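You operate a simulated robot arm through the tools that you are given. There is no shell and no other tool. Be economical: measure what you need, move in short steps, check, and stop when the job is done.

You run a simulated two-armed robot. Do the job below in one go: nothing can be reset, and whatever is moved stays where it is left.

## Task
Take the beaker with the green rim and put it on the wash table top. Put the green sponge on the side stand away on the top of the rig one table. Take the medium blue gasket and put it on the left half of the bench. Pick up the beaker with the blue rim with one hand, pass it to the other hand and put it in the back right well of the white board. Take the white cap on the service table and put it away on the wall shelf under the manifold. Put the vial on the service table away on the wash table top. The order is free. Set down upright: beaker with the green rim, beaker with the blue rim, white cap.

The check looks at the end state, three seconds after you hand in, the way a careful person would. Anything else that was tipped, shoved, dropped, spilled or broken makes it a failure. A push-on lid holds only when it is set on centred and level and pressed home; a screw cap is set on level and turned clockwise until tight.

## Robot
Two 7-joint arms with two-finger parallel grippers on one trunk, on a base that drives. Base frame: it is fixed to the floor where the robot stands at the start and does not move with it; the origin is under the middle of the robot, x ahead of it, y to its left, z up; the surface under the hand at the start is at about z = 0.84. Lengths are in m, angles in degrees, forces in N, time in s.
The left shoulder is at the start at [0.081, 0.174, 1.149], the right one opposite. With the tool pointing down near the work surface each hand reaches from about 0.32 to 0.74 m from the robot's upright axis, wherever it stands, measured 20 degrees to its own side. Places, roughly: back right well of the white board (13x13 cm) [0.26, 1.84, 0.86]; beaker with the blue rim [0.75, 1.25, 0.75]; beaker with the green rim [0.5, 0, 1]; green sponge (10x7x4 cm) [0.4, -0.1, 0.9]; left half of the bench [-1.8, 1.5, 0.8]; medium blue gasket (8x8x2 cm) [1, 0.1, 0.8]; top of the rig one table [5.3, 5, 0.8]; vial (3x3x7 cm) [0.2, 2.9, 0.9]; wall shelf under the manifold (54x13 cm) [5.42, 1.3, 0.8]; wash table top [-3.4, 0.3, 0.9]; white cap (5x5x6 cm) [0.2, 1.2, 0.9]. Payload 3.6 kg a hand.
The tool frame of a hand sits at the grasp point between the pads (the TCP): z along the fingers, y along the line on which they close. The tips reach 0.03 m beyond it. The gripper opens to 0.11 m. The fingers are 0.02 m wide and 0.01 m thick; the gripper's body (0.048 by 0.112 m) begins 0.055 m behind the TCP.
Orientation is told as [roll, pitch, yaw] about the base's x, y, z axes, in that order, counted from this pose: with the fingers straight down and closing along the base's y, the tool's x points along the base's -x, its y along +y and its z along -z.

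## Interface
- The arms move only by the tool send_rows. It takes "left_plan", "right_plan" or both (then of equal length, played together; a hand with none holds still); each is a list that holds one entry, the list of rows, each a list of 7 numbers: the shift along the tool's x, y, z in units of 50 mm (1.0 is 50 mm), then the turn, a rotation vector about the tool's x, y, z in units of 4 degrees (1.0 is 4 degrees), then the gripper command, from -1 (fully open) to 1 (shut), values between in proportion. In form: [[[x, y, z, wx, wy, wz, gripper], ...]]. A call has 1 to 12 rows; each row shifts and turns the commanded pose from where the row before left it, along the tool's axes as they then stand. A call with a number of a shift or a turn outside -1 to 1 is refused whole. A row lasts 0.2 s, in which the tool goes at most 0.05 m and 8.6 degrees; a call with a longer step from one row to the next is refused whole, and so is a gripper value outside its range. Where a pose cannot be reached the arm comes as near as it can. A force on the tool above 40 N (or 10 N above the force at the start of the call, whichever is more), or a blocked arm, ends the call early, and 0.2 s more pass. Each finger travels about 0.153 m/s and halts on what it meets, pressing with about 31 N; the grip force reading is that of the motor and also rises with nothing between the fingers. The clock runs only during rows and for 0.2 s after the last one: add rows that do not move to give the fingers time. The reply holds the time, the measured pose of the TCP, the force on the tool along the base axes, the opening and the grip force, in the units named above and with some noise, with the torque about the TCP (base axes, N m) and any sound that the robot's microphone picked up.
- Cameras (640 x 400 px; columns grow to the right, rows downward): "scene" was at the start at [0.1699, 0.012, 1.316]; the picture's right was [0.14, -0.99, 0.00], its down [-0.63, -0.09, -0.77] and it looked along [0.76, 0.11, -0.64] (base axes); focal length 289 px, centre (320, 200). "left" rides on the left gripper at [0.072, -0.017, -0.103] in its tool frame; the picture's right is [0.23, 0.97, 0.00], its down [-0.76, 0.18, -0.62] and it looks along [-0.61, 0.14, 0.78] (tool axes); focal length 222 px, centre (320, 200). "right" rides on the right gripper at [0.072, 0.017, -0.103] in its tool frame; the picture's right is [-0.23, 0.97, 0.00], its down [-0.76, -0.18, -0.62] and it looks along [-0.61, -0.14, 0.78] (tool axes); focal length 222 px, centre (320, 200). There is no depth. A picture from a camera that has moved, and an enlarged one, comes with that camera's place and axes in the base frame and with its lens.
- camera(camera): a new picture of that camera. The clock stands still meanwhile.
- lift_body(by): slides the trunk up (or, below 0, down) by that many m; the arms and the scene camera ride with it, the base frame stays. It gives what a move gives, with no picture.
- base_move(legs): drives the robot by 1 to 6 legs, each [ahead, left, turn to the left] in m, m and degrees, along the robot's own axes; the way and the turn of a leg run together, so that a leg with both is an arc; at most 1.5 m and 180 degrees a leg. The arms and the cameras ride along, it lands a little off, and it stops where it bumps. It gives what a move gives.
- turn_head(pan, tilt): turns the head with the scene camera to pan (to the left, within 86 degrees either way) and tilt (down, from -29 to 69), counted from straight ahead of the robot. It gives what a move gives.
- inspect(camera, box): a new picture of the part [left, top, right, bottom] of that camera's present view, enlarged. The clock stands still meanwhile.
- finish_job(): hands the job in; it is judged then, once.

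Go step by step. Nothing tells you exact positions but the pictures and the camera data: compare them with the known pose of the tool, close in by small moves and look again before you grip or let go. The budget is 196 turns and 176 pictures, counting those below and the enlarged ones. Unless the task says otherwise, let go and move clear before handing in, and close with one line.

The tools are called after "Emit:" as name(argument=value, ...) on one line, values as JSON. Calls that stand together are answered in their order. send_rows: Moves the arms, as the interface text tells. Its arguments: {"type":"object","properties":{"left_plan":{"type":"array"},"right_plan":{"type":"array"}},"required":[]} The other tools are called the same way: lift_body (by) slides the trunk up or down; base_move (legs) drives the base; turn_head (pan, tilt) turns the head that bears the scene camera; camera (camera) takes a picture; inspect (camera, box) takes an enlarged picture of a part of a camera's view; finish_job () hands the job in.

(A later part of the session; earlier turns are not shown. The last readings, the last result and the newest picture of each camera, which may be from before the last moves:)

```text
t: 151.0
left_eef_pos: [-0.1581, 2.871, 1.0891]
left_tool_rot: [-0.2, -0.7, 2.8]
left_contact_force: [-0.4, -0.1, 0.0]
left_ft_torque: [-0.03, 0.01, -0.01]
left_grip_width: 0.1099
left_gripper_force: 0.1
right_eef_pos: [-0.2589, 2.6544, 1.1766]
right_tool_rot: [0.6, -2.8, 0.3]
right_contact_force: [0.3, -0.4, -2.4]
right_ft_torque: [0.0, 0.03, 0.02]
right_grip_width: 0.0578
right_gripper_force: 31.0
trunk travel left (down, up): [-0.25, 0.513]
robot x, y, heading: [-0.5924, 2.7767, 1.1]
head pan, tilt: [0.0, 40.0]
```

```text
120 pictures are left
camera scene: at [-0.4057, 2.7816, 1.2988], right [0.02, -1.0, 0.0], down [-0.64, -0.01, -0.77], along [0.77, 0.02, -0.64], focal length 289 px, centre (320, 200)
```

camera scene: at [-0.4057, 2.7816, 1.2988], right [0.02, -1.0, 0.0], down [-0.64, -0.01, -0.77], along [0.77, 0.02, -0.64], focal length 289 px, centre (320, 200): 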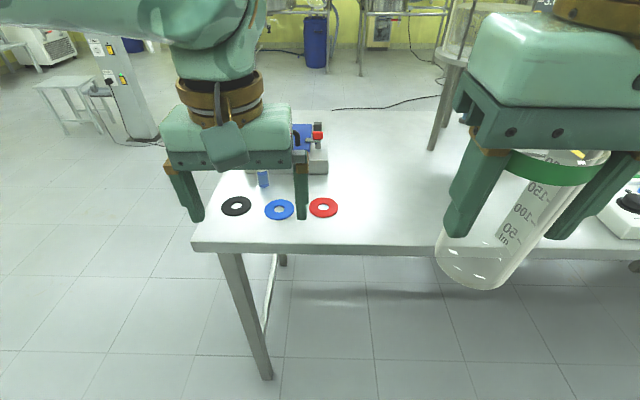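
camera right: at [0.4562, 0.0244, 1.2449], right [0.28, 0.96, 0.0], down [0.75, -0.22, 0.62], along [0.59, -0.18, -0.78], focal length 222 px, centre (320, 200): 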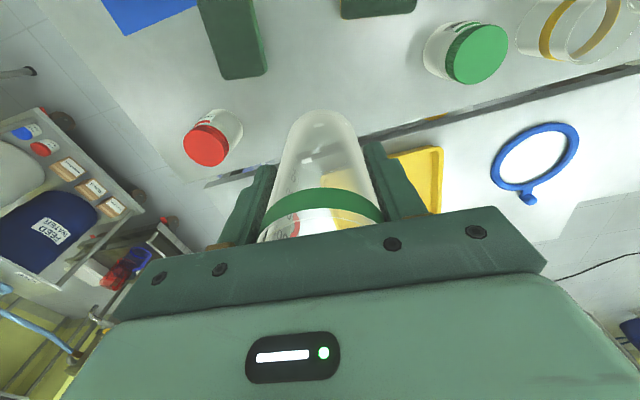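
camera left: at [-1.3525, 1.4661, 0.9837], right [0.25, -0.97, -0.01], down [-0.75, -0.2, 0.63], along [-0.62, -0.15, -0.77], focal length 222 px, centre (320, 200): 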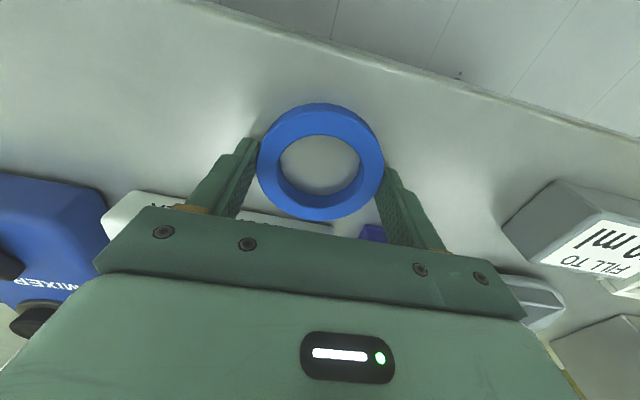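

I glimpse a small vial behind the left fingers near (0.19, 2.94). I move closer and the left hand aside to see it.

Emit:
send_rows(left_plan=[[[0, 0.6, 0, 0, 0, 0, -1], [0, 0.6, 0, 0, 0, 0, -1], [0, 0.6, 0, 0, 0, 0, -1], [0, 0.4, 0, 0, 0, 0, -1]]])

Emit:
base_move(legs=[[0.17, 0, -1]])

Emit:
turn_head(pan=10, tilt=50)

Emit:
camera(camera="scene")

Emit:
camera(camera="left")

```text
t: 152.0
left_eef_pos: [-0.1624, 2.9815, 1.088]
left_tool_rot: [-0.2, -0.6, 2.8]
left_contact_force: [-0.4, -0.2, 0.5]
left_ft_torque: [-0.01, -0.01, -0.01]
left_grip_width: 0.1101
left_gripper_force: 0.1
right_eef_pos: [-0.2574, 2.6552, 1.1762]
right_tool_rot: [0.6, -2.9, 0.3]
right_contact_force: [-0.5, -1.0, -0.8]
right_ft_torque: [-0.02, 0.0, -0.01]
right_grip_width: 0.0578
right_gripper_force: 30.9
trunk travel left (down, up): [-0.25, 0.513]
robot x, y, heading: [-0.5911, 2.7758, 1.4]
head pan, tilt: [0.0, 40.0]
```

```text
t: 153.4
left_eef_pos: [0.0105, 2.9735, 1.0887]
left_tool_rot: [-0.2, -0.8, 1.8]
left_contact_force: [0.4, -0.1, 0.0]
left_ft_torque: [0.02, 0.04, 0.01]
left_grip_width: 0.1099
left_gripper_force: 0.0
right_eef_pos: [-0.0902, 2.6512, 1.1746]
right_tool_rot: [0.5, -3.0, -0.6]
right_contact_force: [0.7, 0.3, -0.8]
right_ft_torque: [-0.02, 0.07, 0.0]
right_grip_width: 0.0579
right_gripper_force: 31.3
trunk travel left (down, up): [-0.25, 0.513]
robot x, y, heading: [-0.4228, 2.7758, 0.2]
head pan, tilt: [0.0, 40.0]
```

```text
t: 154.1
left_eef_pos: [0.0083, 2.9735, 1.0897]
left_tool_rot: [-0.2, -0.8, 1.8]
left_contact_force: [0.0, 0.2, 0.2]
left_ft_torque: [-0.02, 0.01, -0.02]
left_grip_width: 0.11
left_gripper_force: 0.0
right_eef_pos: [-0.0934, 2.6517, 1.1761]
right_tool_rot: [0.5, -2.9, -0.6]
right_contact_force: [0.3, -0.2, -2.2]
right_ft_torque: [0.01, 0.02, 0.03]
right_grip_width: 0.0575
right_gripper_force: 30.9
trunk travel left (down, up): [-0.25, 0.513]
robot x, y, heading: [-0.4213, 2.7789, 0.2]
head pan, tilt: [10.0, 50.0]
```

```text
119 pictures are left
camera scene: at [-0.2467, 2.794, 1.2848], right [0.18, -0.98, 0.0], down [-0.75, -0.14, -0.64], along [0.63, 0.11, -0.77], focal length 289 px, centre (320, 200)
```

scene: 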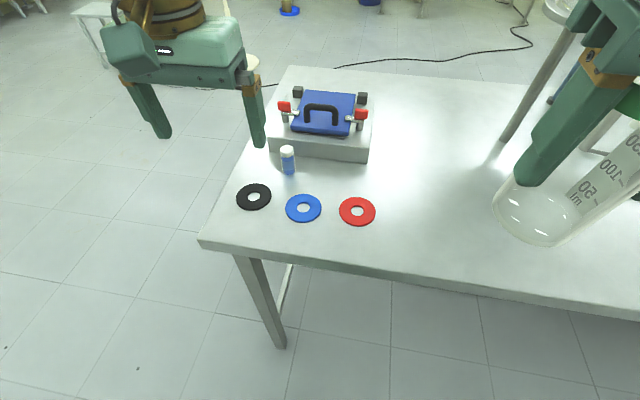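

```text
118 pictures are left
camera left: at [-0.0642, 2.9553, 1.1919], right [-0.26, 0.97, -0.01], down [0.75, 0.2, 0.63], along [0.61, 0.16, -0.77], focal length 222 px, centre (320, 200)
```

left: 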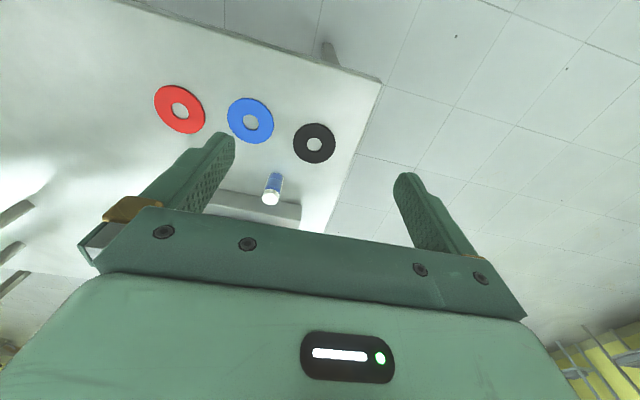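

The vial with the white cap stands at about (0.178, 2.936). I bring the left hand above it.

Emit:
send_rows(left_plan=[[[-0.56, -0.143, 0, 0, 0, 0, -1], [-0.56, -0.143, 0, 0, 0, 0, -1], [-0.56, -0.143, 0, 0, 0, 0, -1], [-0.56, -0.143, 0, 0, 0, 0, -1], [-0.56, -0.143, 0, 0, 0, 0, -1], [-0.56, -0.143, 0, 0, 0, 0, -1], [0, 0, 0.5, 0, 0, 0, -1], [0, 0, 0.5, 0, 0, 0, -1], [0, 0, 0.5, 0, 0, 0, -1], [0, 0, 0.5, 0, 0, 0, -1], [0, 0, 0.2, 0, 0, 0, -1]]])

Emit:
camera(camera="left")

Emit:
camera(camera="scene")

```text
t: 156.5
left_eef_pos: [0.1813, 2.9363, 0.9803]
left_tool_rot: [-0.2, -0.7, 1.8]
left_contact_force: [0.1, -0.5, 0.0]
left_ft_torque: [-0.03, 0.02, 0.02]
left_grip_width: 0.1102
left_gripper_force: 0.0
right_eef_pos: [-0.0934, 2.6505, 1.1764]
right_tool_rot: [0.6, -2.8, -0.6]
right_contact_force: [0.3, -0.9, -1.0]
right_ft_torque: [-0.02, -0.01, -0.04]
right_grip_width: 0.0578
right_gripper_force: 31.0
trunk travel left (down, up): [-0.25, 0.513]
robot x, y, heading: [-0.4231, 2.7804, 0.4]
head pan, tilt: [10.0, 50.0]
```

```text
117 pictures are left
camera left: at [0.1074, 2.9183, 1.0838], right [-0.26, 0.97, -0.01], down [0.75, 0.2, 0.63], along [0.61, 0.16, -0.77], focal length 222 px, centre (320, 200)
```

left: 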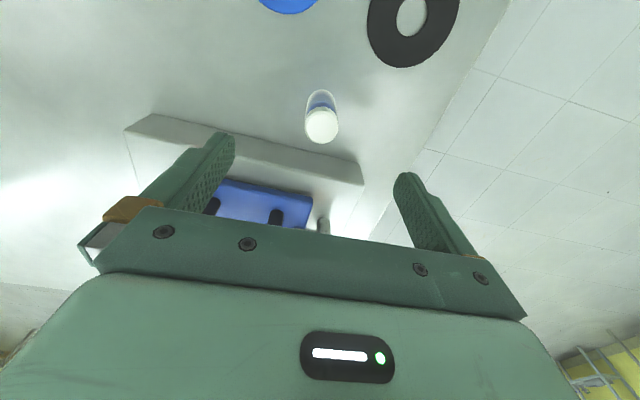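

```text
116 pictures are left
camera scene: at [-0.2464, 2.794, 1.2847], right [0.18, -0.98, 0.0], down [-0.75, -0.14, -0.64], along [0.63, 0.11, -0.77], focal length 289 px, centre (320, 200)
```

scene: 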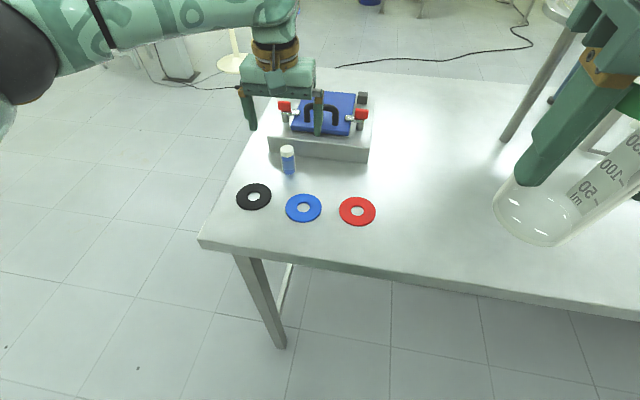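

Fine alignment: the vial is 6 mm nearer than the hand. I narrow the fingers, descend around it and close.

Emit:
send_rows(left_plan=[[[0.12, 0, 0, 0, 0, 0, -0.2], [0, 0, 0.2, 0, 0, 0, -0.2], [0, 0, 0.4, 0, 0, 0, -0.2], [0, 0, 0.4, 0, 0, 0, -0.2], [0, 0, 0.4, 0, 0, 0, -0.2], [0, 0, 0.3, 0, 0, 0, -0.2], [0, 0, 0.3, 0, 0, 0, -0.2], [0, 0, 0, 0, 0, 0, -0.2]]])

Emit:
camera(camera="left")

Emit:
inspect(camera="scene", box=[220, 80, 380, 220])

```text
t: 158.3
left_eef_pos: [0.1758, 2.9362, 0.8909]
left_tool_rot: [-0.4, -1.7, 1.9]
left_contact_force: [-12.1, 1.7, 23.6]
left_ft_torque: [0.85, 0.6, 0.44]
left_grip_width: 0.0664
left_gripper_force: 0.2
right_eef_pos: [-0.0961, 2.6521, 1.1758]
right_tool_rot: [0.6, -3.2, -0.5]
right_contact_force: [-0.3, 0.0, -0.5]
right_ft_torque: [-0.01, 0.0, 0.01]
right_grip_width: 0.0577
right_gripper_force: 30.7
trunk travel left (down, up): [-0.25, 0.513]
robot x, y, heading: [-0.4227, 2.7838, 0.3]
head pan, tilt: [10.0, 50.0]
stopped in row 8 (left hand): the force on the tool passed its limit at 48 N (the readings are from after the stop); the commanded pose is now the measured one
```

```text
115 pictures are left
camera left: at [0.1009, 2.9171, 0.9924], right [-0.26, 0.97, -0.01], down [0.74, 0.21, 0.64], along [0.63, 0.16, -0.76], focal length 222 px, centre (320, 200)
```

left: 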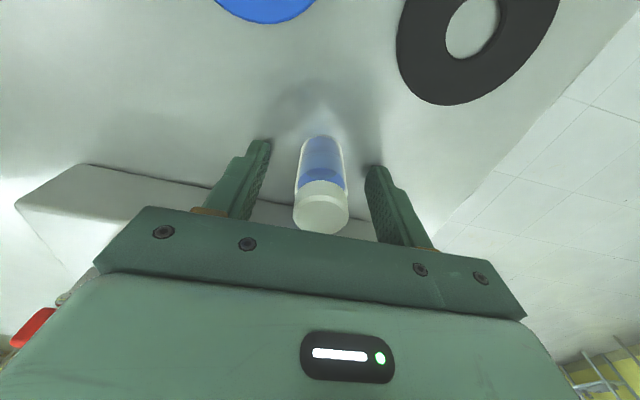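

```text
2.86 times, centred on (300, 150) of scene
camera zoom: at [-0.2514, 2.794, 1.2856], right [0.18, -0.98, 0.0], down [-0.75, -0.14, -0.65], along [0.63, 0.12, -0.76], focal length 825 px, centre (377, 343)
```

zoom: 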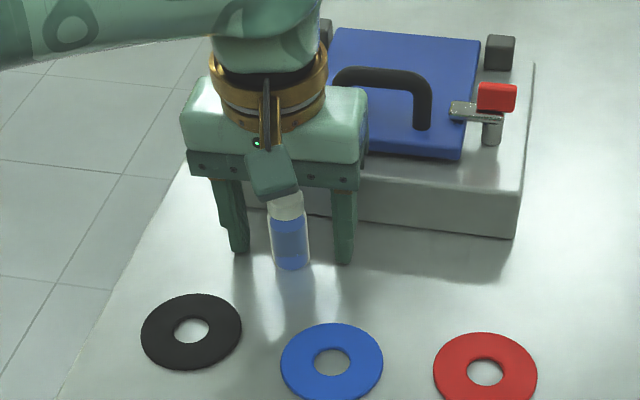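

The tips touched the table (z≈0.86), so the vial really stands at x≈0.16. I rise slightly, draw back 15 mm, and grip.

Emit:
send_rows(left_plan=[[[0, 0, -0.15, 0, -0.2, 0, -0.2], [0.15, 0, 0, 0, 0, 0, -0.2], [0.16, 0, 0, 0, 0, 0, -0.2], [0, 0, 0, 0, 0, 0, -0.2], [0, 0, 0, 0, 0, 0, 1], [0, 0, 0, 0, 0, 0, 1], [0, 0, 0, 0, 0, 0, 1]]])

Emit:
camera(camera="left")

```text
t: 159.9
left_eef_pos: [0.1636, 2.936, 0.8914]
left_tool_rot: [-0.4, -2.1, 1.8]
left_contact_force: [0.0, 0.2, -0.8]
left_ft_torque: [0.03, 0.01, -0.02]
left_grip_width: 0.0255
left_gripper_force: 31.5
right_eef_pos: [-0.0923, 2.6502, 1.176]
right_tool_rot: [0.6, -2.9, -0.6]
right_contact_force: [-1.0, 0.3, -1.9]
right_ft_torque: [0.02, 0.0, 0.0]
right_grip_width: 0.0577
right_gripper_force: 30.8
trunk travel left (down, up): [-0.25, 0.513]
robot x, y, heading: [-0.4204, 2.7825, 0.7]
head pan, tilt: [10.0, 50.0]
```

```text
113 pictures are left
camera left: at [0.0877, 2.9169, 0.994], right [-0.26, 0.97, -0.01], down [0.73, 0.2, 0.65], along [0.63, 0.16, -0.76], focal length 222 px, centre (320, 200)
```

left: 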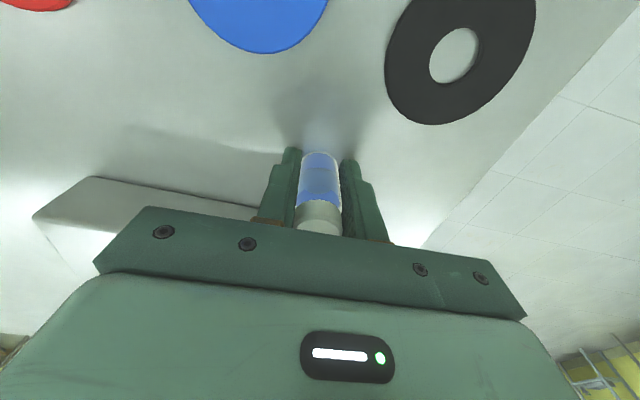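

Gripped at 0.0255 m. I lift the vial and check.

Emit:
send_rows(left_plan=[[[0, 0, -0.2, 0, 0, 0, 1], [0, 0, -0.3, 0, 0, 0, 1], [0, 0, -0.4, 0, 0, 0, 1], [0, 0, -0.5, 0, 0, 0, 1], [0, 0, -0.5, 0, 0, 0, 1], [0, 0, -0.5, 0, 0, 0, 1], [0, 0, -0.5, 0, 0, 0, 1], [0.3, 0, -0.5, 0, -0.2, 0, 1], [0.4, 0, -0.4, 0, -0.2, 0, 1], [0.4, 0, -0.2, 0, 0, 0, 1], [0.4, 0, 0, 0, 0, 0, 1]]])

Emit:
camera(camera="left")

Emit:
camera(camera="right")

```text
t: 162.3
left_eef_pos: [0.0801, 2.9346, 1.0879]
left_tool_rot: [-0.3, -3.8, 1.8]
left_contact_force: [-0.7, 0.6, 0.6]
left_ft_torque: [-0.01, 0.0, 0.02]
left_grip_width: 0.0256
left_gripper_force: 31.1
right_eef_pos: [-0.0939, 2.6517, 1.175]
right_tool_rot: [0.5, -3.1, -0.6]
right_contact_force: [-0.4, -0.6, -1.3]
right_ft_torque: [0.03, 0.0, -0.02]
right_grip_width: 0.0578
right_gripper_force: 31.5
trunk travel left (down, up): [-0.25, 0.513]
robot x, y, heading: [-0.4222, 2.7806, 0.4]
head pan, tilt: [10.0, 50.0]
```

```text
112 pictures are left
camera left: at [0.0012, 2.9155, 1.1872], right [-0.26, 0.97, -0.02], down [0.71, 0.2, 0.67], along [0.65, 0.16, -0.74], focal length 222 px, centre (320, 200)
```

left: 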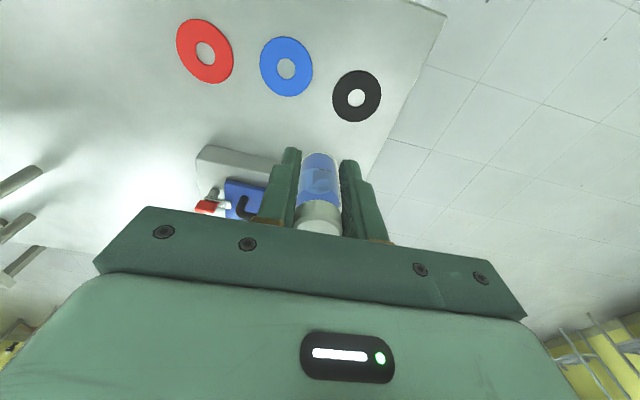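

```text
111 pictures are left
camera right: at [-0.1721, 2.6672, 1.2762], right [0.24, 0.97, 0.02], down [0.73, -0.19, 0.66], along [0.65, -0.14, -0.75], focal length 222 px, centre (320, 200)
```

right: 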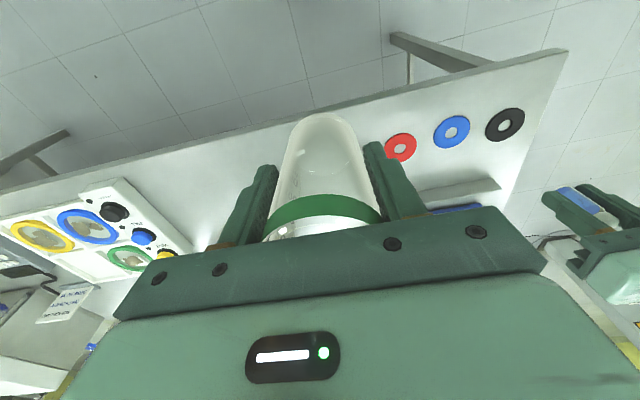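

Both items are held. I turn west, drive down past the bench and toward the wash table.

Emit:
send_rows(left_plan=[[[0.4, 0, 0, 0, 0.3, 0, 1], [0.4, 0, 0, 0, 0.3, 0, 1], [0.2, 0, 0, 0, 0.3, 0, 1], [0, 0, 0, 0, 0, 0, 1]]])

Emit:
base_move(legs=[[-0.24, 0, 0], [0, 0, 179.5], [0, 1.35, 0], [0, 1.3, 0]])

Emit:
base_move(legs=[[1.2, 0, 0]])

Emit:
turn_head(pan=0, tilt=30)

Emit:
camera(camera="scene")

```text
t: 163.3
left_eef_pos: [0.0313, 2.9332, 1.085]
left_tool_rot: [-0.2, 0.0, 1.8]
left_contact_force: [1.4, -0.3, -0.2]
left_ft_torque: [-0.01, -0.04, 0.02]
left_grip_width: 0.0256
left_gripper_force: 31.3
right_eef_pos: [-0.0929, 2.652, 1.175]
right_tool_rot: [0.6, -2.9, -0.6]
right_contact_force: [0.6, -0.3, -0.5]
right_ft_torque: [0.0, 0.03, 0.01]
right_grip_width: 0.0574
right_gripper_force: 30.6
trunk travel left (down, up): [-0.25, 0.513]
robot x, y, heading: [-0.423, 2.7849, 0.6]
head pan, tilt: [10.0, 50.0]
```

```text
t: 184.9
left_eef_pos: [-1.2105, 0.0006, 1.0863]
left_tool_rot: [-0.3, -0.2, 178.6]
left_contact_force: [0.3, -0.4, 0.6]
left_ft_torque: [0.03, -0.02, -0.02]
left_grip_width: 0.0257
left_gripper_force: 30.8
right_eef_pos: [-1.0724, 0.2748, 1.1753]
right_tool_rot: [0.6, -2.8, 176.2]
right_contact_force: [1.2, 0.0, -1.2]
right_ft_torque: [0.02, -0.01, -0.04]
right_grip_width: 0.0577
right_gripper_force: 31.1
trunk travel left (down, up): [-0.25, 0.513]
robot x, y, heading: [-0.7489, 0.1253, 177.0]
head pan, tilt: [10.0, 50.0]
```

```text
t: 191.0
left_eef_pos: [-2.418, 0.0636, 1.0857]
left_tool_rot: [-0.3, -0.2, 178.7]
left_contact_force: [0.6, -0.5, -0.9]
left_ft_torque: [-0.03, -0.04, 0.02]
left_grip_width: 0.0254
left_gripper_force: 30.8
right_eef_pos: [-2.2769, 0.3369, 1.1757]
right_tool_rot: [0.5, -2.9, 176.2]
right_contact_force: [0.2, -0.5, -0.8]
right_ft_torque: [0.01, -0.04, -0.01]
right_grip_width: 0.0577
right_gripper_force: 31.1
trunk travel left (down, up): [-0.25, 0.513]
robot x, y, heading: [-1.9534, 0.1886, 176.9]
head pan, tilt: [10.0, 50.0]
```

```text
t: 191.8
left_eef_pos: [-2.4158, 0.0616, 1.0854]
left_tool_rot: [-0.3, -0.2, 178.5]
left_contact_force: [0.4, -0.9, -0.1]
left_ft_torque: [-0.02, 0.03, 0.02]
left_grip_width: 0.0257
left_gripper_force: 31.1
right_eef_pos: [-2.2774, 0.3375, 1.1758]
right_tool_rot: [0.6, -2.9, 176.2]
right_contact_force: [0.1, -0.2, -0.8]
right_ft_torque: [0.0, -0.05, -0.02]
right_grip_width: 0.0577
right_gripper_force: 30.9
trunk travel left (down, up): [-0.25, 0.513]
robot x, y, heading: [-1.9551, 0.1921, 177.1]
head pan, tilt: [0.0, 30.0]
```

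```text
110 pictures are left
camera scene: at [-2.1454, 0.1985, 1.3142], right [0.05, 1.0, 0.0], down [0.5, -0.03, -0.87], along [-0.86, 0.04, -0.5], focal length 289 px, centre (320, 200)
```

scene: 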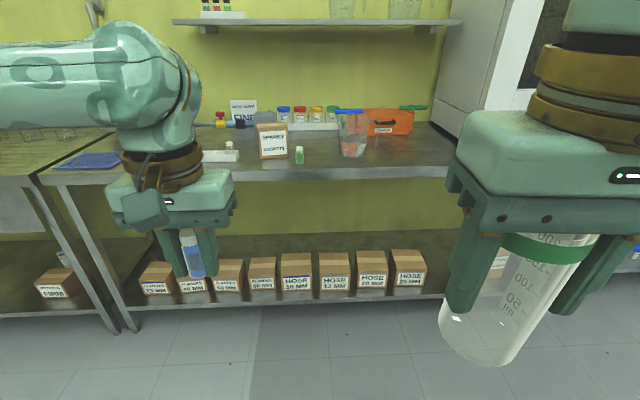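

The wash table front edge is at x≈-3.11; free spots are near (-3.2, 0.27) for the vial and (-3.22, 0.6) for the beaker. I drive up to it.

Emit:
base_move(legs=[[0, 0, 2.9], [0.76, -0.19, 0]])

Emit:
turn_head(pan=0, tilt=48)

Emit:
camera(camera="scene")

Emit:
camera(camera="left")

Emit:
camera(camera="right")

```text
t: 196.4
left_eef_pos: [-3.1662, 0.2182, 1.0846]
left_tool_rot: [-0.3, -0.1, -177.3]
left_contact_force: [-0.1, -0.3, -1.3]
left_ft_torque: [0.01, -0.02, 0.01]
left_grip_width: 0.0256
left_gripper_force: 30.9
right_eef_pos: [-3.0466, 0.5018, 1.175]
right_tool_rot: [0.6, -3.0, -179.6]
right_contact_force: [-0.4, 0.9, -1.6]
right_ft_torque: [-0.02, -0.03, 0.0]
right_grip_width: 0.0577
right_gripper_force: 31.2
trunk travel left (down, up): [-0.25, 0.513]
robot x, y, heading: [-2.7115, 0.3778, -178.7]
head pan, tilt: [0.0, 30.0]
```

```text
t: 197.2
left_eef_pos: [-3.1644, 0.2176, 1.0852]
left_tool_rot: [-0.3, -0.2, -177.3]
left_contact_force: [0.7, -0.4, -1.0]
left_ft_torque: [0.0, 0.0, 0.0]
left_grip_width: 0.026
left_gripper_force: 30.8
right_eef_pos: [-3.0464, 0.5025, 1.1756]
right_tool_rot: [0.6, -2.9, -179.6]
right_contact_force: [-0.7, 0.0, -1.3]
right_ft_torque: [-0.02, 0.01, -0.04]
right_grip_width: 0.0581
right_gripper_force: 30.9
trunk travel left (down, up): [-0.25, 0.513]
robot x, y, heading: [-2.7098, 0.3776, -178.6]
head pan, tilt: [0.0, 48.0]
```

```text
109 pictures are left
camera scene: at [-2.8933, 0.3734, 1.2875], right [-0.02, 1.0, 0.0], down [0.74, 0.02, -0.67], along [-0.67, -0.01, -0.74], focal length 289 px, centre (320, 200)
```

scene: 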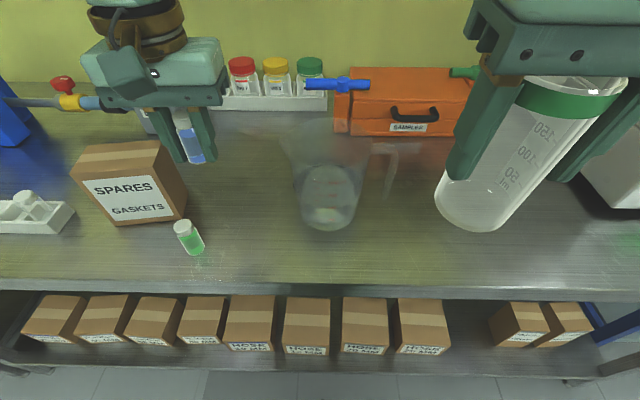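

```text
108 pictures are left
camera left: at [-3.0931, 0.2373, 1.1896], right [0.27, -0.96, -0.01], down [-0.75, -0.22, 0.62], along [-0.6, -0.17, -0.78], focal length 222 px, centre (320, 200)
```

left: 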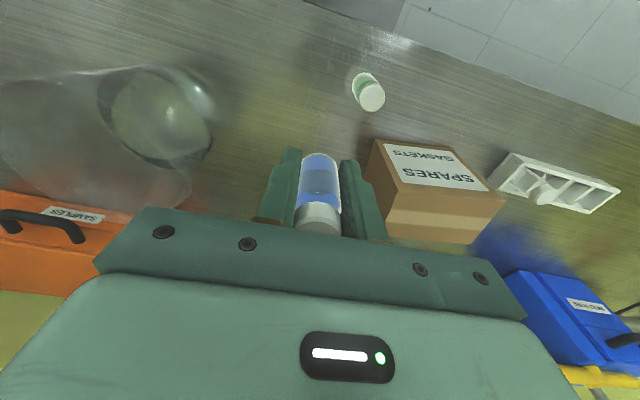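

```text
107 pictures are left
camera right: at [-2.9693, 0.485, 1.276], right [-0.22, -0.97, 0.02], down [-0.73, 0.18, 0.66], along [-0.65, 0.13, -0.75], focal length 222 px, centre (320, 200)
```

right: 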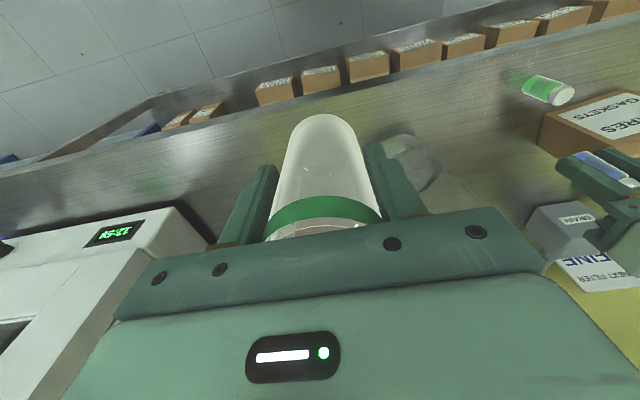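

Spots are clear: vial to (-3.165, 0.265), beaker to (-3.2, 0.62). I level the right hand, move both above their spots and lower part of the way.

Emit:
send_rows(left_plan=[[[0, -0.16, 0, 0, 0, 0, 1], [0, -0.16, 0, 0, 0, 0, 1], [0, -0.16, 0, 0, 0, 0, 1], [0, -0.16, 0, 0, 0, 0, 1], [0, -0.16, 0, 0, 0, 0, 1], [0, -0.16, 0, 0, 0, 0, 1], [0, 0, 0.5, 0, 0, 0, 1], [0, 0, 0.5, 0, 0, 0, 1], [0, 0, 0.5, 0, 0, 0, 1], [0, 0, 0.5, 0, 0, 0, 1], [0, 0, 0.5, 0, 0, 0, 1], [0, 0, 0.5, 0, 0, 0, 1]]], right_plan=[[[-0.513, -0.39, 0, 0.05, 0.24, 0, 1], [-0.513, -0.39, 0, 0.05, 0.24, 0, 1], [-0.513, -0.39, 0, 0.05, 0.24, 0, 1], [-0.513, -0.39, 0, 0, 0, 0, 1], [-0.513, -0.39, 0, 0, 0, 0, 1], [-0.513, -0.39, 0, 0, 0, 0, 1], [0, 0, 0.6, 0, 0, 0, 1], [0, 0, 0.6, 0, 0, 0, 1], [0, 0, 0.6, 0, 0, 0, 1], [0, 0, 0.6, 0, 0, 0, 1], [0, 0, 0.6, 0, 0, 0, 1], [0, 0, 0.5, 0, 0, 0, 1]]])

Emit:
camera(camera="scene")

```text
t: 199.8
left_eef_pos: [-3.1687, 0.2686, 0.9351]
left_tool_rot: [-0.4, -0.2, -177.2]
left_contact_force: [0.6, 0.6, -0.2]
left_ft_torque: [0.02, -0.02, 0.01]
left_grip_width: 0.0256
left_gripper_force: 31.0
right_eef_pos: [-3.1822, 0.6066, 1.0027]
right_tool_rot: [0.0, 0.0, -179.7]
right_contact_force: [-0.4, 0.0, -1.6]
right_ft_torque: [0.04, 0.0, 0.01]
right_grip_width: 0.0578
right_gripper_force: 30.7
right hand out of reach, approached as far as the arm can: row 6
trunk travel left (down, up): [-0.25, 0.513]
robot x, y, heading: [-2.7168, 0.3771, -178.7]
head pan, tilt: [0.0, 48.0]
```

```text
106 pictures are left
camera scene: at [-2.8939, 0.3737, 1.2873], right [-0.02, 1.0, 0.0], down [0.74, 0.02, -0.67], along [-0.67, -0.01, -0.74], focal length 289 px, centre (320, 200)
```

scene: 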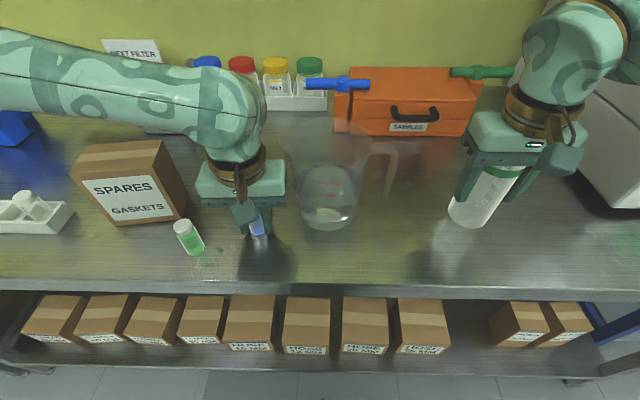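

Both hover over clear spots. I lower each gently to contact, the vial first.

Emit:
send_rows(left_plan=[[[0, 0, 0.3, 0, 0, 0, 1], [0, 0, 0.3, 0, 0, 0, 1], [0, 0, 0.1, 0, 0, 0, 1], [0, 0, 0.06, 0, 0, 0, 1], [0, 0, 0.06, 0, 0, 0, 1], [0, 0, 0.06, 0, 0, 0, 1]]])

Emit:
send_rows(right_plan=[[[0, 0, 0.4, 0, 0, 0, 1], [0, 0, 0.4, 0, 0, 0, 1], [0, 0, 0.15, 0, 0, 0, 1], [0, 0, 0.08, 0, 0, 0, 1], [0, 0, 0.08, 0, 0, 0, 1], [0, 0, 0.06, 0, 0, 0, 1], [0, 0, 0.06, 0, 0, 0, 1]]])

Emit:
camera(camera="scene")

```text
t: 200.2
left_eef_pos: [-3.1667, 0.2678, 0.9304]
left_tool_rot: [-0.5, -0.8, -177.1]
left_contact_force: [10.7, -3.8, 21.0]
left_ft_torque: [-0.45, -0.52, 0.12]
left_grip_width: 0.0259
left_gripper_force: 31.0
right_eef_pos: [-3.1795, 0.6047, 1.0032]
right_tool_rot: [0.0, -0.3, -179.8]
right_contact_force: [0.7, -0.3, -1.3]
right_ft_torque: [0.03, -0.01, -0.03]
right_grip_width: 0.0576
right_gripper_force: 30.9
trunk travel left (down, up): [-0.25, 0.513]
robot x, y, heading: [-2.7157, 0.3793, -178.7]
head pan, tilt: [0.0, 48.0]
stopped in row 2 (left hand): the force on the tool passed its limit at 56 N (the readings are from after the stop); the commanded pose is now the measured one
```

```text
t: 200.9
left_eef_pos: [-3.1671, 0.2668, 0.9304]
left_tool_rot: [-0.5, -1.0, -177.1]
left_contact_force: [5.4, -4.7, 13.9]
left_ft_torque: [-0.37, -0.34, 0.03]
left_grip_width: 0.0257
left_gripper_force: 31.2
right_eef_pos: [-3.1804, 0.604, 0.9699]
right_tool_rot: [0.2, -0.8, -179.7]
right_contact_force: [4.0, 3.4, 18.4]
right_ft_torque: [0.48, -0.43, -0.02]
right_grip_width: 0.058
right_gripper_force: 30.9
trunk travel left (down, up): [-0.25, 0.513]
robot x, y, heading: [-2.7113, 0.3786, -178.9]
head pan, tilt: [0.0, 48.0]
stopped in row 3 (right hand): the force on the tool passed its limit at 54 N (the readings are from after the stop); the commanded pose is now the measured one
```

```text
105 pictures are left
camera scene: at [-2.889, 0.3729, 1.2882], right [-0.02, 1.0, 0.0], down [0.74, 0.02, -0.67], along [-0.67, -0.01, -0.74], focal length 289 px, centre (320, 200)
```

scene: 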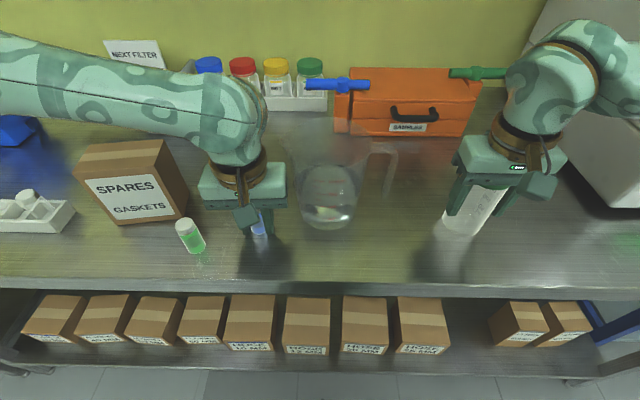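

Both touch down (surface z≈0.90). I relieve the pressure slightly, open, and rise.

Emit:
send_rows(left_plan=[[[0, 0, -0.04, 0, 0.2, 0, 1], [0, 0, -0.02, 0, 0, 0, 1], [0, 0, 0, 0, 0, 0, 0.2], [0, 0, 0, 0, 0, 0, 0], [0, 0, 0, 0, 0, 0, 0], [0, 0, -0.3, 0, 0, 0, 0], [0, 0, -0.6, 0, 0, 0, 0], [0, 0, -0.8, 0, 0, 0, 0], [0, 0, -0.8, 0, 0, 0, 0], [0, 0, -0.8, 0, 0, 0, 0]]], right_plan=[[[0, 0, -0.04, 0, 0.2, 0, 1], [0, 0, -0.02, 0, 0, 0, 1], [0, 0, 0, 0, 0, 0, -0.4], [0, 0, 0, 0, 0, 0, -0.7], [0, 0, 0, 0, 0, 0, -0.7], [0, 0, -0.3, 0, 0, 0, -0.7], [0, 0, -0.6, 0, 0, 0, -0.7], [0, 0, -0.8, 0, 0, 0, -0.7], [0, 0, -0.8, 0, 0, 0, -0.7], [0, 0, -0.8, 0, 0, 0, -0.7]]])

Emit:
camera(camera="scene")

```text
t: 203.1
left_eef_pos: [-3.1677, 0.2671, 1.0971]
left_tool_rot: [-0.5, 0.0, -177.3]
left_contact_force: [-0.1, -0.1, 0.0]
left_ft_torque: [-0.02, -0.02, 0.02]
left_grip_width: 0.0549
left_gripper_force: 0.2
right_eef_pos: [-3.1819, 0.6057, 1.138]
right_tool_rot: [0.2, 0.3, -179.7]
right_contact_force: [-0.2, 0.2, 0.0]
right_ft_torque: [0.0, 0.02, 0.03]
right_grip_width: 0.0934
right_gripper_force: 0.0
trunk travel left (down, up): [-0.25, 0.513]
robot x, y, heading: [-2.7106, 0.3761, -179.0]
head pan, tilt: [0.0, 48.0]
```

```text
104 pictures are left
camera scene: at [-2.8921, 0.3733, 1.2877], right [-0.02, 1.0, 0.0], down [0.74, 0.02, -0.67], along [-0.67, -0.01, -0.74], focal length 289 px, centre (320, 200)
```

scene: 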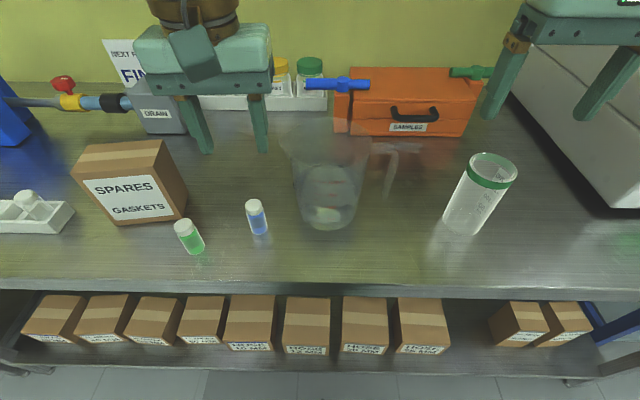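

The vial and the green-rim beaker stand properly on the wash table. Next come the white cap and the sponge; I drive back east to the service table.

Emit:
base_move(legs=[[-0.4, 0, -1], [0, 0, 180], [0.9, 0.15, 0], [0.9, 0, 0]])

Emit:
turn_head(pan=30, tilt=25)

Emit:
camera(camera="scene")

```text
t: 221.9
left_eef_pos: [-0.0344, 0.7255, 1.0943]
left_tool_rot: [-0.4, 0.0, 3.4]
left_contact_force: [-0.2, 0.4, -0.3]
left_ft_torque: [0.02, -0.04, -0.02]
left_grip_width: 0.0551
left_gripper_force: 0.1
right_eef_pos: [-0.0144, 0.3852, 1.136]
right_tool_rot: [0.2, 0.3, 1.1]
right_contact_force: [0.3, 0.0, 0.2]
right_ft_torque: [0.02, 0.02, 0.0]
right_grip_width: 0.0933
right_gripper_force: 0.1
trunk travel left (down, up): [-0.25, 0.513]
robot x, y, heading: [-0.4883, 0.6113, 2.0]
head pan, tilt: [0.0, 48.0]
```

```text
t: 222.9
left_eef_pos: [-0.0339, 0.7259, 1.0957]
left_tool_rot: [-0.5, -0.1, 3.4]
left_contact_force: [0.3, -0.4, 0.0]
left_ft_torque: [-0.01, -0.02, 0.03]
left_grip_width: 0.0549
left_gripper_force: 0.1
right_eef_pos: [-0.0145, 0.3852, 1.1374]
right_tool_rot: [0.2, 0.3, 1.1]
right_contact_force: [0.4, -0.4, 0.2]
right_ft_torque: [0.03, 0.03, 0.0]
right_grip_width: 0.0934
right_gripper_force: 0.1
trunk travel left (down, up): [-0.25, 0.513]
robot x, y, heading: [-0.4892, 0.6074, 2.1]
head pan, tilt: [30.0, 25.0]
```

```text
103 pictures are left
camera scene: at [-0.3093, 0.6598, 1.3222], right [0.53, -0.85, 0.0], down [-0.36, -0.22, -0.91], along [0.77, 0.48, -0.42], focal length 289 px, centre (320, 200)
```

scene: 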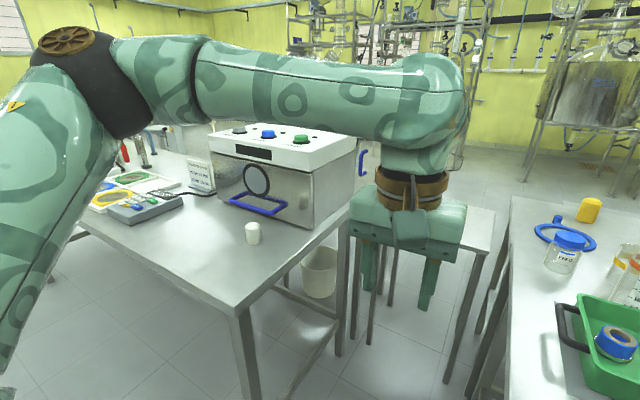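

The white cap is at about (0.196, 1.204). I drive in front of it.

Emit:
base_move(legs=[[0, 0.42, -2.0], [0.1, 0, 0]])

Emit:
turn_head(pan=12, tilt=48)

Emit:
camera(camera="scene")

Emit:
camera(camera="left")

```text
t: 226.2
left_eef_pos: [0.0605, 1.1374, 1.0935]
left_tool_rot: [-0.4, 0.0, 2.1]
left_contact_force: [-0.1, -0.6, -1.1]
left_ft_torque: [-0.01, -0.01, 0.01]
left_grip_width: 0.0548
left_gripper_force: 0.0
right_eef_pos: [0.0697, 0.7965, 1.1363]
right_tool_rot: [0.2, 0.4, -0.5]
right_contact_force: [0.6, -0.3, -0.1]
right_ft_torque: [-0.02, 0.03, 0.01]
right_grip_width: 0.0934
right_gripper_force: 0.0
trunk travel left (down, up): [-0.25, 0.513]
robot x, y, heading: [-0.4012, 1.0344, 0.5]
head pan, tilt: [30.0, 25.0]
```

```text
t: 227.1
left_eef_pos: [0.0592, 1.1383, 1.0963]
left_tool_rot: [-0.4, 0.0, 2.1]
left_contact_force: [0.2, 0.2, -0.1]
left_ft_torque: [0.02, -0.04, 0.0]
left_grip_width: 0.0551
left_gripper_force: 0.2
right_eef_pos: [0.0683, 0.7969, 1.1367]
right_tool_rot: [0.2, 0.4, -0.5]
right_contact_force: [-0.5, 0.2, -0.7]
right_ft_torque: [0.01, -0.01, -0.01]
right_grip_width: 0.0931
right_gripper_force: 0.0
trunk travel left (down, up): [-0.25, 0.513]
robot x, y, heading: [-0.4003, 1.0287, 0.5]
head pan, tilt: [12.0, 48.0]
```

```text
102 pictures are left
camera scene: at [-0.2208, 1.0492, 1.2875], right [0.22, -0.98, 0.0], down [-0.73, -0.16, -0.67], along [0.65, 0.15, -0.74], focal length 289 px, centre (320, 200)
```

scene: 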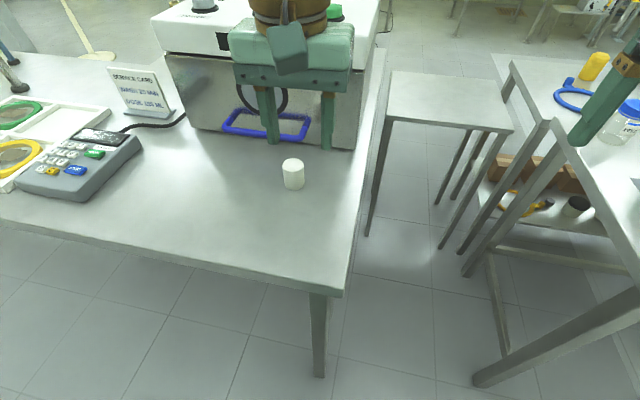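

```text
101 pictures are left
camera left: at [-0.0129, 1.1181, 1.1995], right [-0.26, 0.97, -0.01], down [0.76, 0.21, 0.62], along [0.6, 0.16, -0.78], focal length 222 px, centre (320, 200)
```

left: 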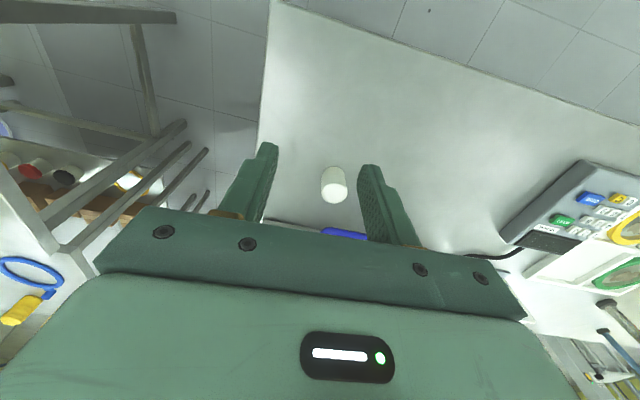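

Cap at (0.183, 1.196), standing on z≈0.86. I open the left hand and move it over and partly down.

Emit:
send_rows(left_plan=[[[-0.504, 0.214, 0, 0, 0, 0, -0.7], [-0.504, 0.214, 0, 0, 0, 0, -0.7], [-0.504, 0.214, 0, 0, 0, 0, -0.7], [-0.504, 0.214, 0, 0, 0, 0, -0.7], [-0.504, 0.214, 0, 0, 0, 0, -0.7], [0, 0, 0.5, 0, 0, 0, -0.7], [0, 0, 0.5, 0, 0, 0, -0.7], [0, 0, 0.5, 0, 0, 0, -0.7], [0, 0, 0.5, 0, 0, 0, -0.7], [0, 0, 0.5, 0, 0, 0, -0.7], [0, 0, 0, 0, 0, 0, -0.7]]])

Emit:
camera(camera="left")

Emit:
camera(camera="scene")

```text
t: 229.5
left_eef_pos: [0.1833, 1.1952, 0.97]
left_tool_rot: [-0.5, 0.1, 2.0]
left_contact_force: [-0.1, 0.2, -0.9]
left_ft_torque: [0.02, -0.01, 0.03]
left_grip_width: 0.0936
left_gripper_force: 0.1
right_eef_pos: [0.069, 0.7966, 1.1362]
right_tool_rot: [0.3, 0.3, -0.5]
right_contact_force: [0.6, 0.3, -0.1]
right_ft_torque: [0.0, 0.02, 0.0]
right_grip_width: 0.0935
right_gripper_force: 0.0
trunk travel left (down, up): [-0.25, 0.513]
robot x, y, heading: [-0.3974, 1.0311, 0.7]
head pan, tilt: [12.0, 48.0]
```

```text
100 pictures are left
camera left: at [0.1112, 1.1757, 1.074], right [-0.26, 0.97, -0.01], down [0.75, 0.21, 0.62], along [0.6, 0.16, -0.78], focal length 222 px, centre (320, 200)
```

left: 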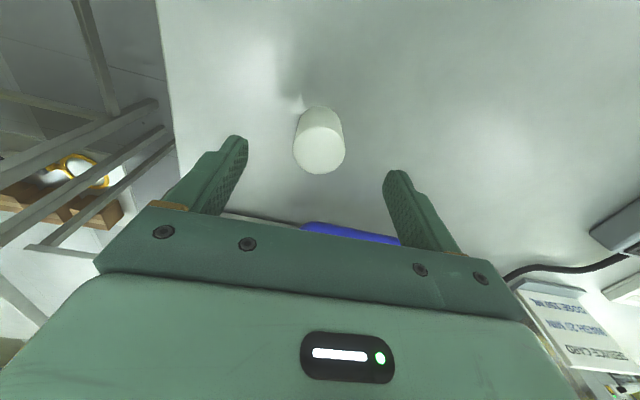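

```text
99 pictures are left
camera scene: at [-0.2211, 1.0491, 1.2875], right [0.22, -0.98, 0.0], down [-0.73, -0.16, -0.67], along [0.65, 0.14, -0.74], focal length 289 px, centre (320, 200)
```

scene: 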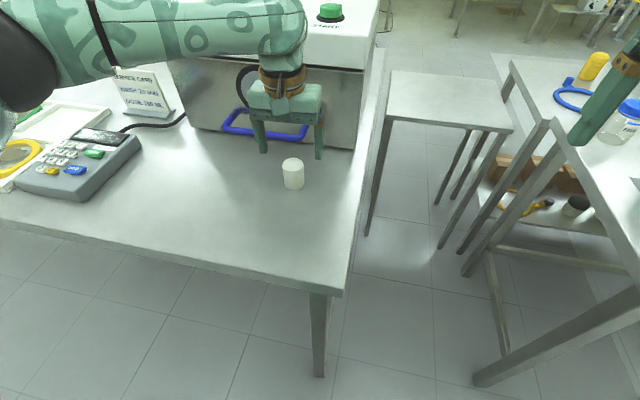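

Aligned. I descend to the cap and close.

Emit:
send_rows(left_plan=[[[0, 0, 0.4, 0, 0, 0, -0.7], [0, 0, 0.4, 0, 0, 0, -0.7], [0, 0, 0.4, 0, 0, 0, -0.7], [0, 0, 0.25, 0, 0, 0, -0.7], [0, 0, 0, 0, 0, 0, -0.7], [0, 0, 0, 0, 0, 0, 1], [0, 0, 0, 0, 0, 0, 1], [0, 0, 0, 0, 0, 0, 1]]])

Emit:
camera(camera="left")

```text
t: 231.3
left_eef_pos: [0.185, 1.1954, 0.8966]
left_tool_rot: [-0.4, -0.1, 2.1]
left_contact_force: [-0.2, 0.4, 0.9]
left_ft_torque: [0.05, 0.02, 0.03]
left_grip_width: 0.0436
left_gripper_force: 30.6
right_eef_pos: [0.0692, 0.7972, 1.1364]
right_tool_rot: [0.2, 0.2, -0.4]
right_contact_force: [-0.7, 1.2, -0.4]
right_ft_torque: [0.0, 0.02, -0.01]
right_grip_width: 0.0935
right_gripper_force: 0.1
trunk travel left (down, up): [-0.25, 0.513]
robot x, y, heading: [-0.4001, 1.0298, 0.5]
head pan, tilt: [12.0, 48.0]
```

```text
98 pictures are left
camera left: at [0.1118, 1.1753, 1.0015], right [-0.26, 0.97, -0.01], down [0.76, 0.21, 0.62], along [0.6, 0.16, -0.78], focal length 222 px, centre (320, 200)
```

left: 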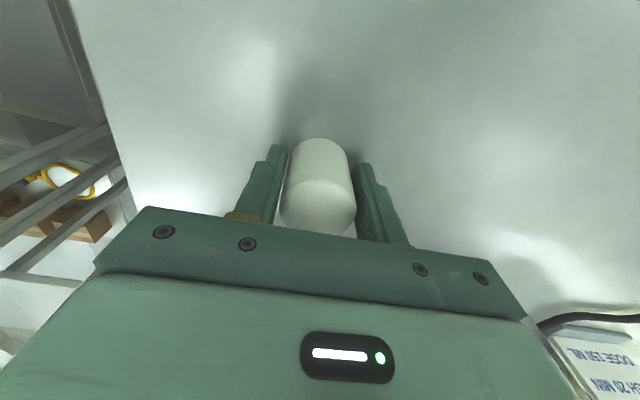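

The cap is held (0.044 m). I lift it, back off and go over to the start table for the sponge.

Emit:
send_rows(left_plan=[[[0, 0, -0.2, 0, 0, 0, 1], [0, 0, -0.4, 0, 0, 0, 1], [0, 0, -0.5, 0, 0, 0, 1], [0, 0, -0.6, 0, 0, 0, 1], [0, 0, -0.6, 0, 0, 0, 1], [0, 0, -0.6, 0, 0, 0, 1], [0.5, 0, -0.6, 0, 0, 0, 1], [0.6, 0, -0.3, 0, 0, 0, 1], [0.6, 0, 0, 0, 0, 0, 1], [0.6, 0, 0, 0, 0, 0, 1], [0.3, 0, 0, 0, 0, 0, 1]]])

Emit:
base_move(legs=[[-0.15, 0, -0.5], [0, -1.05, 0], [0.4, 0, 0]])

Emit:
turn_head(pan=-5, tilt=50)

Emit:
camera(camera="scene")

Emit:
camera(camera="right")

```text
t: 233.7
left_eef_pos: [0.0523, 1.1912, 1.0876]
left_tool_rot: [-0.3, 0.0, 2.1]
left_contact_force: [0.9, -1.0, -1.3]
left_ft_torque: [-0.03, 0.02, -0.01]
left_grip_width: 0.0433
left_gripper_force: 30.7
right_eef_pos: [0.0688, 0.7961, 1.1372]
right_tool_rot: [0.1, 0.3, -0.5]
right_contact_force: [-0.1, 0.6, 0.1]
right_ft_torque: [0.02, 0.0, -0.01]
right_grip_width: 0.0932
right_gripper_force: 0.1
trunk travel left (down, up): [-0.25, 0.513]
robot x, y, heading: [-0.4015, 1.0289, 0.2]
head pan, tilt: [12.0, 48.0]
```

```text
t: 242.2
left_eef_pos: [0.3036, 0.1145, 1.088]
left_tool_rot: [-0.4, 0.1, 1.1]
left_contact_force: [0.2, 0.6, -0.9]
left_ft_torque: [0.01, 0.02, 0.03]
left_grip_width: 0.0427
left_gripper_force: 31.0
right_eef_pos: [0.3122, -0.2796, 1.1359]
right_tool_rot: [0.2, 0.3, -1.6]
right_contact_force: [-0.1, 0.5, -0.2]
right_ft_torque: [0.0, -0.01, -0.02]
right_grip_width: 0.0936
right_gripper_force: 0.1
trunk travel left (down, up): [-0.25, 0.513]
robot x, y, heading: [-0.1522, -0.0334, -0.8]
head pan, tilt: [12.0, 48.0]
```

```text
t: 243.0
left_eef_pos: [0.3028, 0.1142, 1.0878]
left_tool_rot: [-0.3, 0.0, 0.9]
left_contact_force: [0.0, -0.3, -0.2]
left_ft_torque: [0.01, 0.0, 0.01]
left_grip_width: 0.0426
left_gripper_force: 30.7
right_eef_pos: [0.3107, -0.2789, 1.1347]
right_tool_rot: [0.2, 0.3, -1.4]
right_contact_force: [0.2, 0.3, 0.5]
right_ft_torque: [-0.03, -0.01, 0.0]
right_grip_width: 0.0936
right_gripper_force: 0.1
trunk travel left (down, up): [-0.25, 0.513]
robot x, y, heading: [-0.1538, -0.0348, -0.6]
head pan, tilt: [-5.0, 50.0]
```

```text
97 pictures are left
camera scene: at [0.0263, -0.044, 1.2847], right [-0.1, -1.0, 0.0], down [-0.76, 0.07, -0.64], along [0.64, -0.06, -0.77], focal length 289 px, centre (320, 200)
```

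scene: 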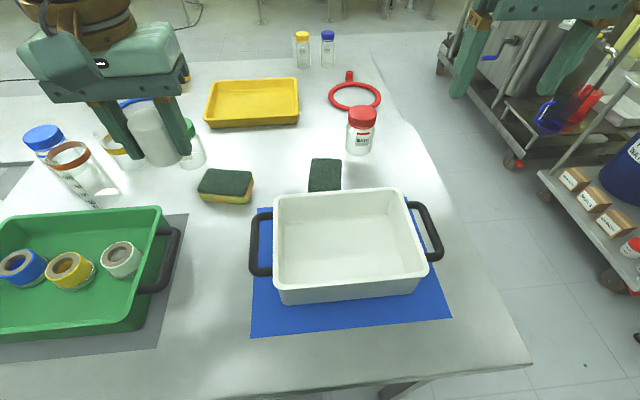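

```text
96 pictures are left
camera right: at [0.2391, -0.261, 1.2411], right [0.25, 0.97, 0.0], down [0.76, -0.2, 0.62], along [0.6, -0.16, -0.79], focal length 222 px, centre (320, 200)
```

right: 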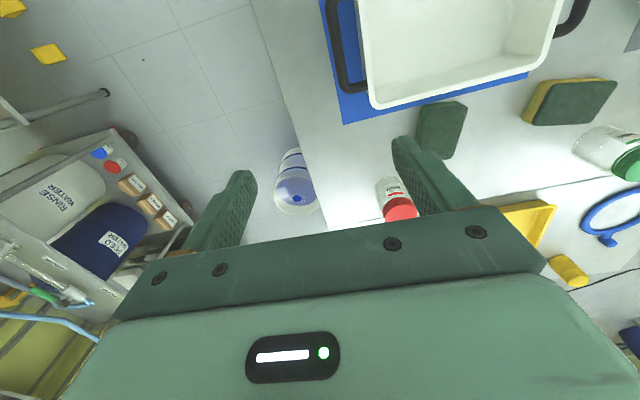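

The sponge is at about (0.427, -0.088), long side along x. I bring the right hand over it.

Emit:
send_rows(right_plan=[[[-0.37, 0.645, 0, 0, 0, 0, -1], [-0.37, 0.645, 0, 0, 0, 0, -1], [-0.37, 0.645, 0, 0, 0, 0, -1], [-0.37, 0.645, 0, 0, 0, 0, -1], [-0.37, 0.645, 0, 0, 0, 0, -1], [-0.37, 0.645, 0, 0, 0, 0, -1], [0, 0, 0.5, 0, 0, 0, -1], [0, 0, 0.5, 0, 0, 0, -1], [0, 0, 0.5, 0, 0, 0, -1], [0, 0, 0.5, 0, 0, 0, -1], [0, 0, 0.4, 0, 0, 0, -1], [0, 0, 0, 0, 0, 0, -1]]])

Emit:
camera(camera="right")

Emit:
camera(camera="scene")

```text
t: 245.6
left_eef_pos: [0.3023, 0.1147, 1.0873]
left_tool_rot: [-0.4, 0.0, 0.8]
left_contact_force: [-0.4, -0.4, -1.0]
left_ft_torque: [-0.01, -0.02, 0.0]
left_grip_width: 0.0424
left_gripper_force: 31.3
right_eef_pos: [0.4301, -0.0878, 1.0181]
right_tool_rot: [0.2, 0.3, -1.5]
right_contact_force: [0.7, -0.9, 0.6]
right_ft_torque: [-0.01, 0.02, -0.02]
right_grip_width: 0.1101
right_gripper_force: 0.0
trunk travel left (down, up): [-0.25, 0.513]
robot x, y, heading: [-0.151, -0.0335, -0.8]
head pan, tilt: [-5.0, 50.0]
```

```text
95 pictures are left
camera right: at [0.3561, -0.0697, 1.1214], right [0.25, 0.97, 0.0], down [0.76, -0.2, 0.62], along [0.6, -0.16, -0.79], focal length 222 px, centre (320, 200)
```

right: 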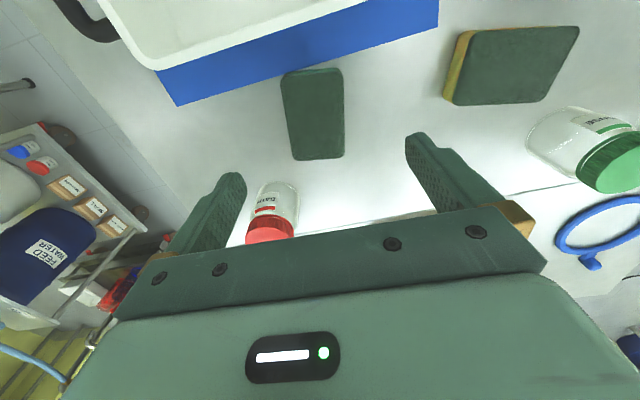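

```text
94 pictures are left
camera scene: at [0.0262, -0.0439, 1.2848], right [-0.1, -1.0, 0.0], down [-0.76, 0.07, -0.64], along [0.64, -0.06, -0.77], focal length 289 px, centre (320, 200)
```

scene: 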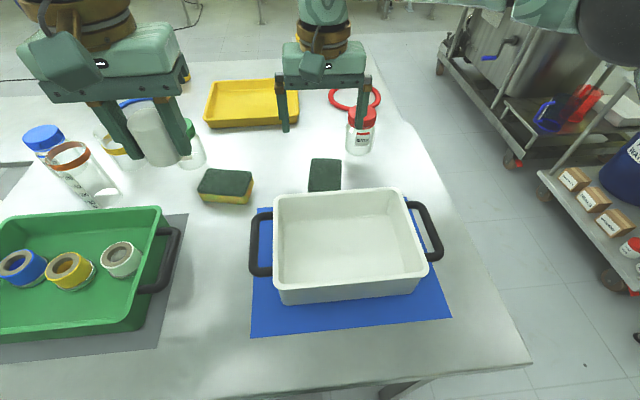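

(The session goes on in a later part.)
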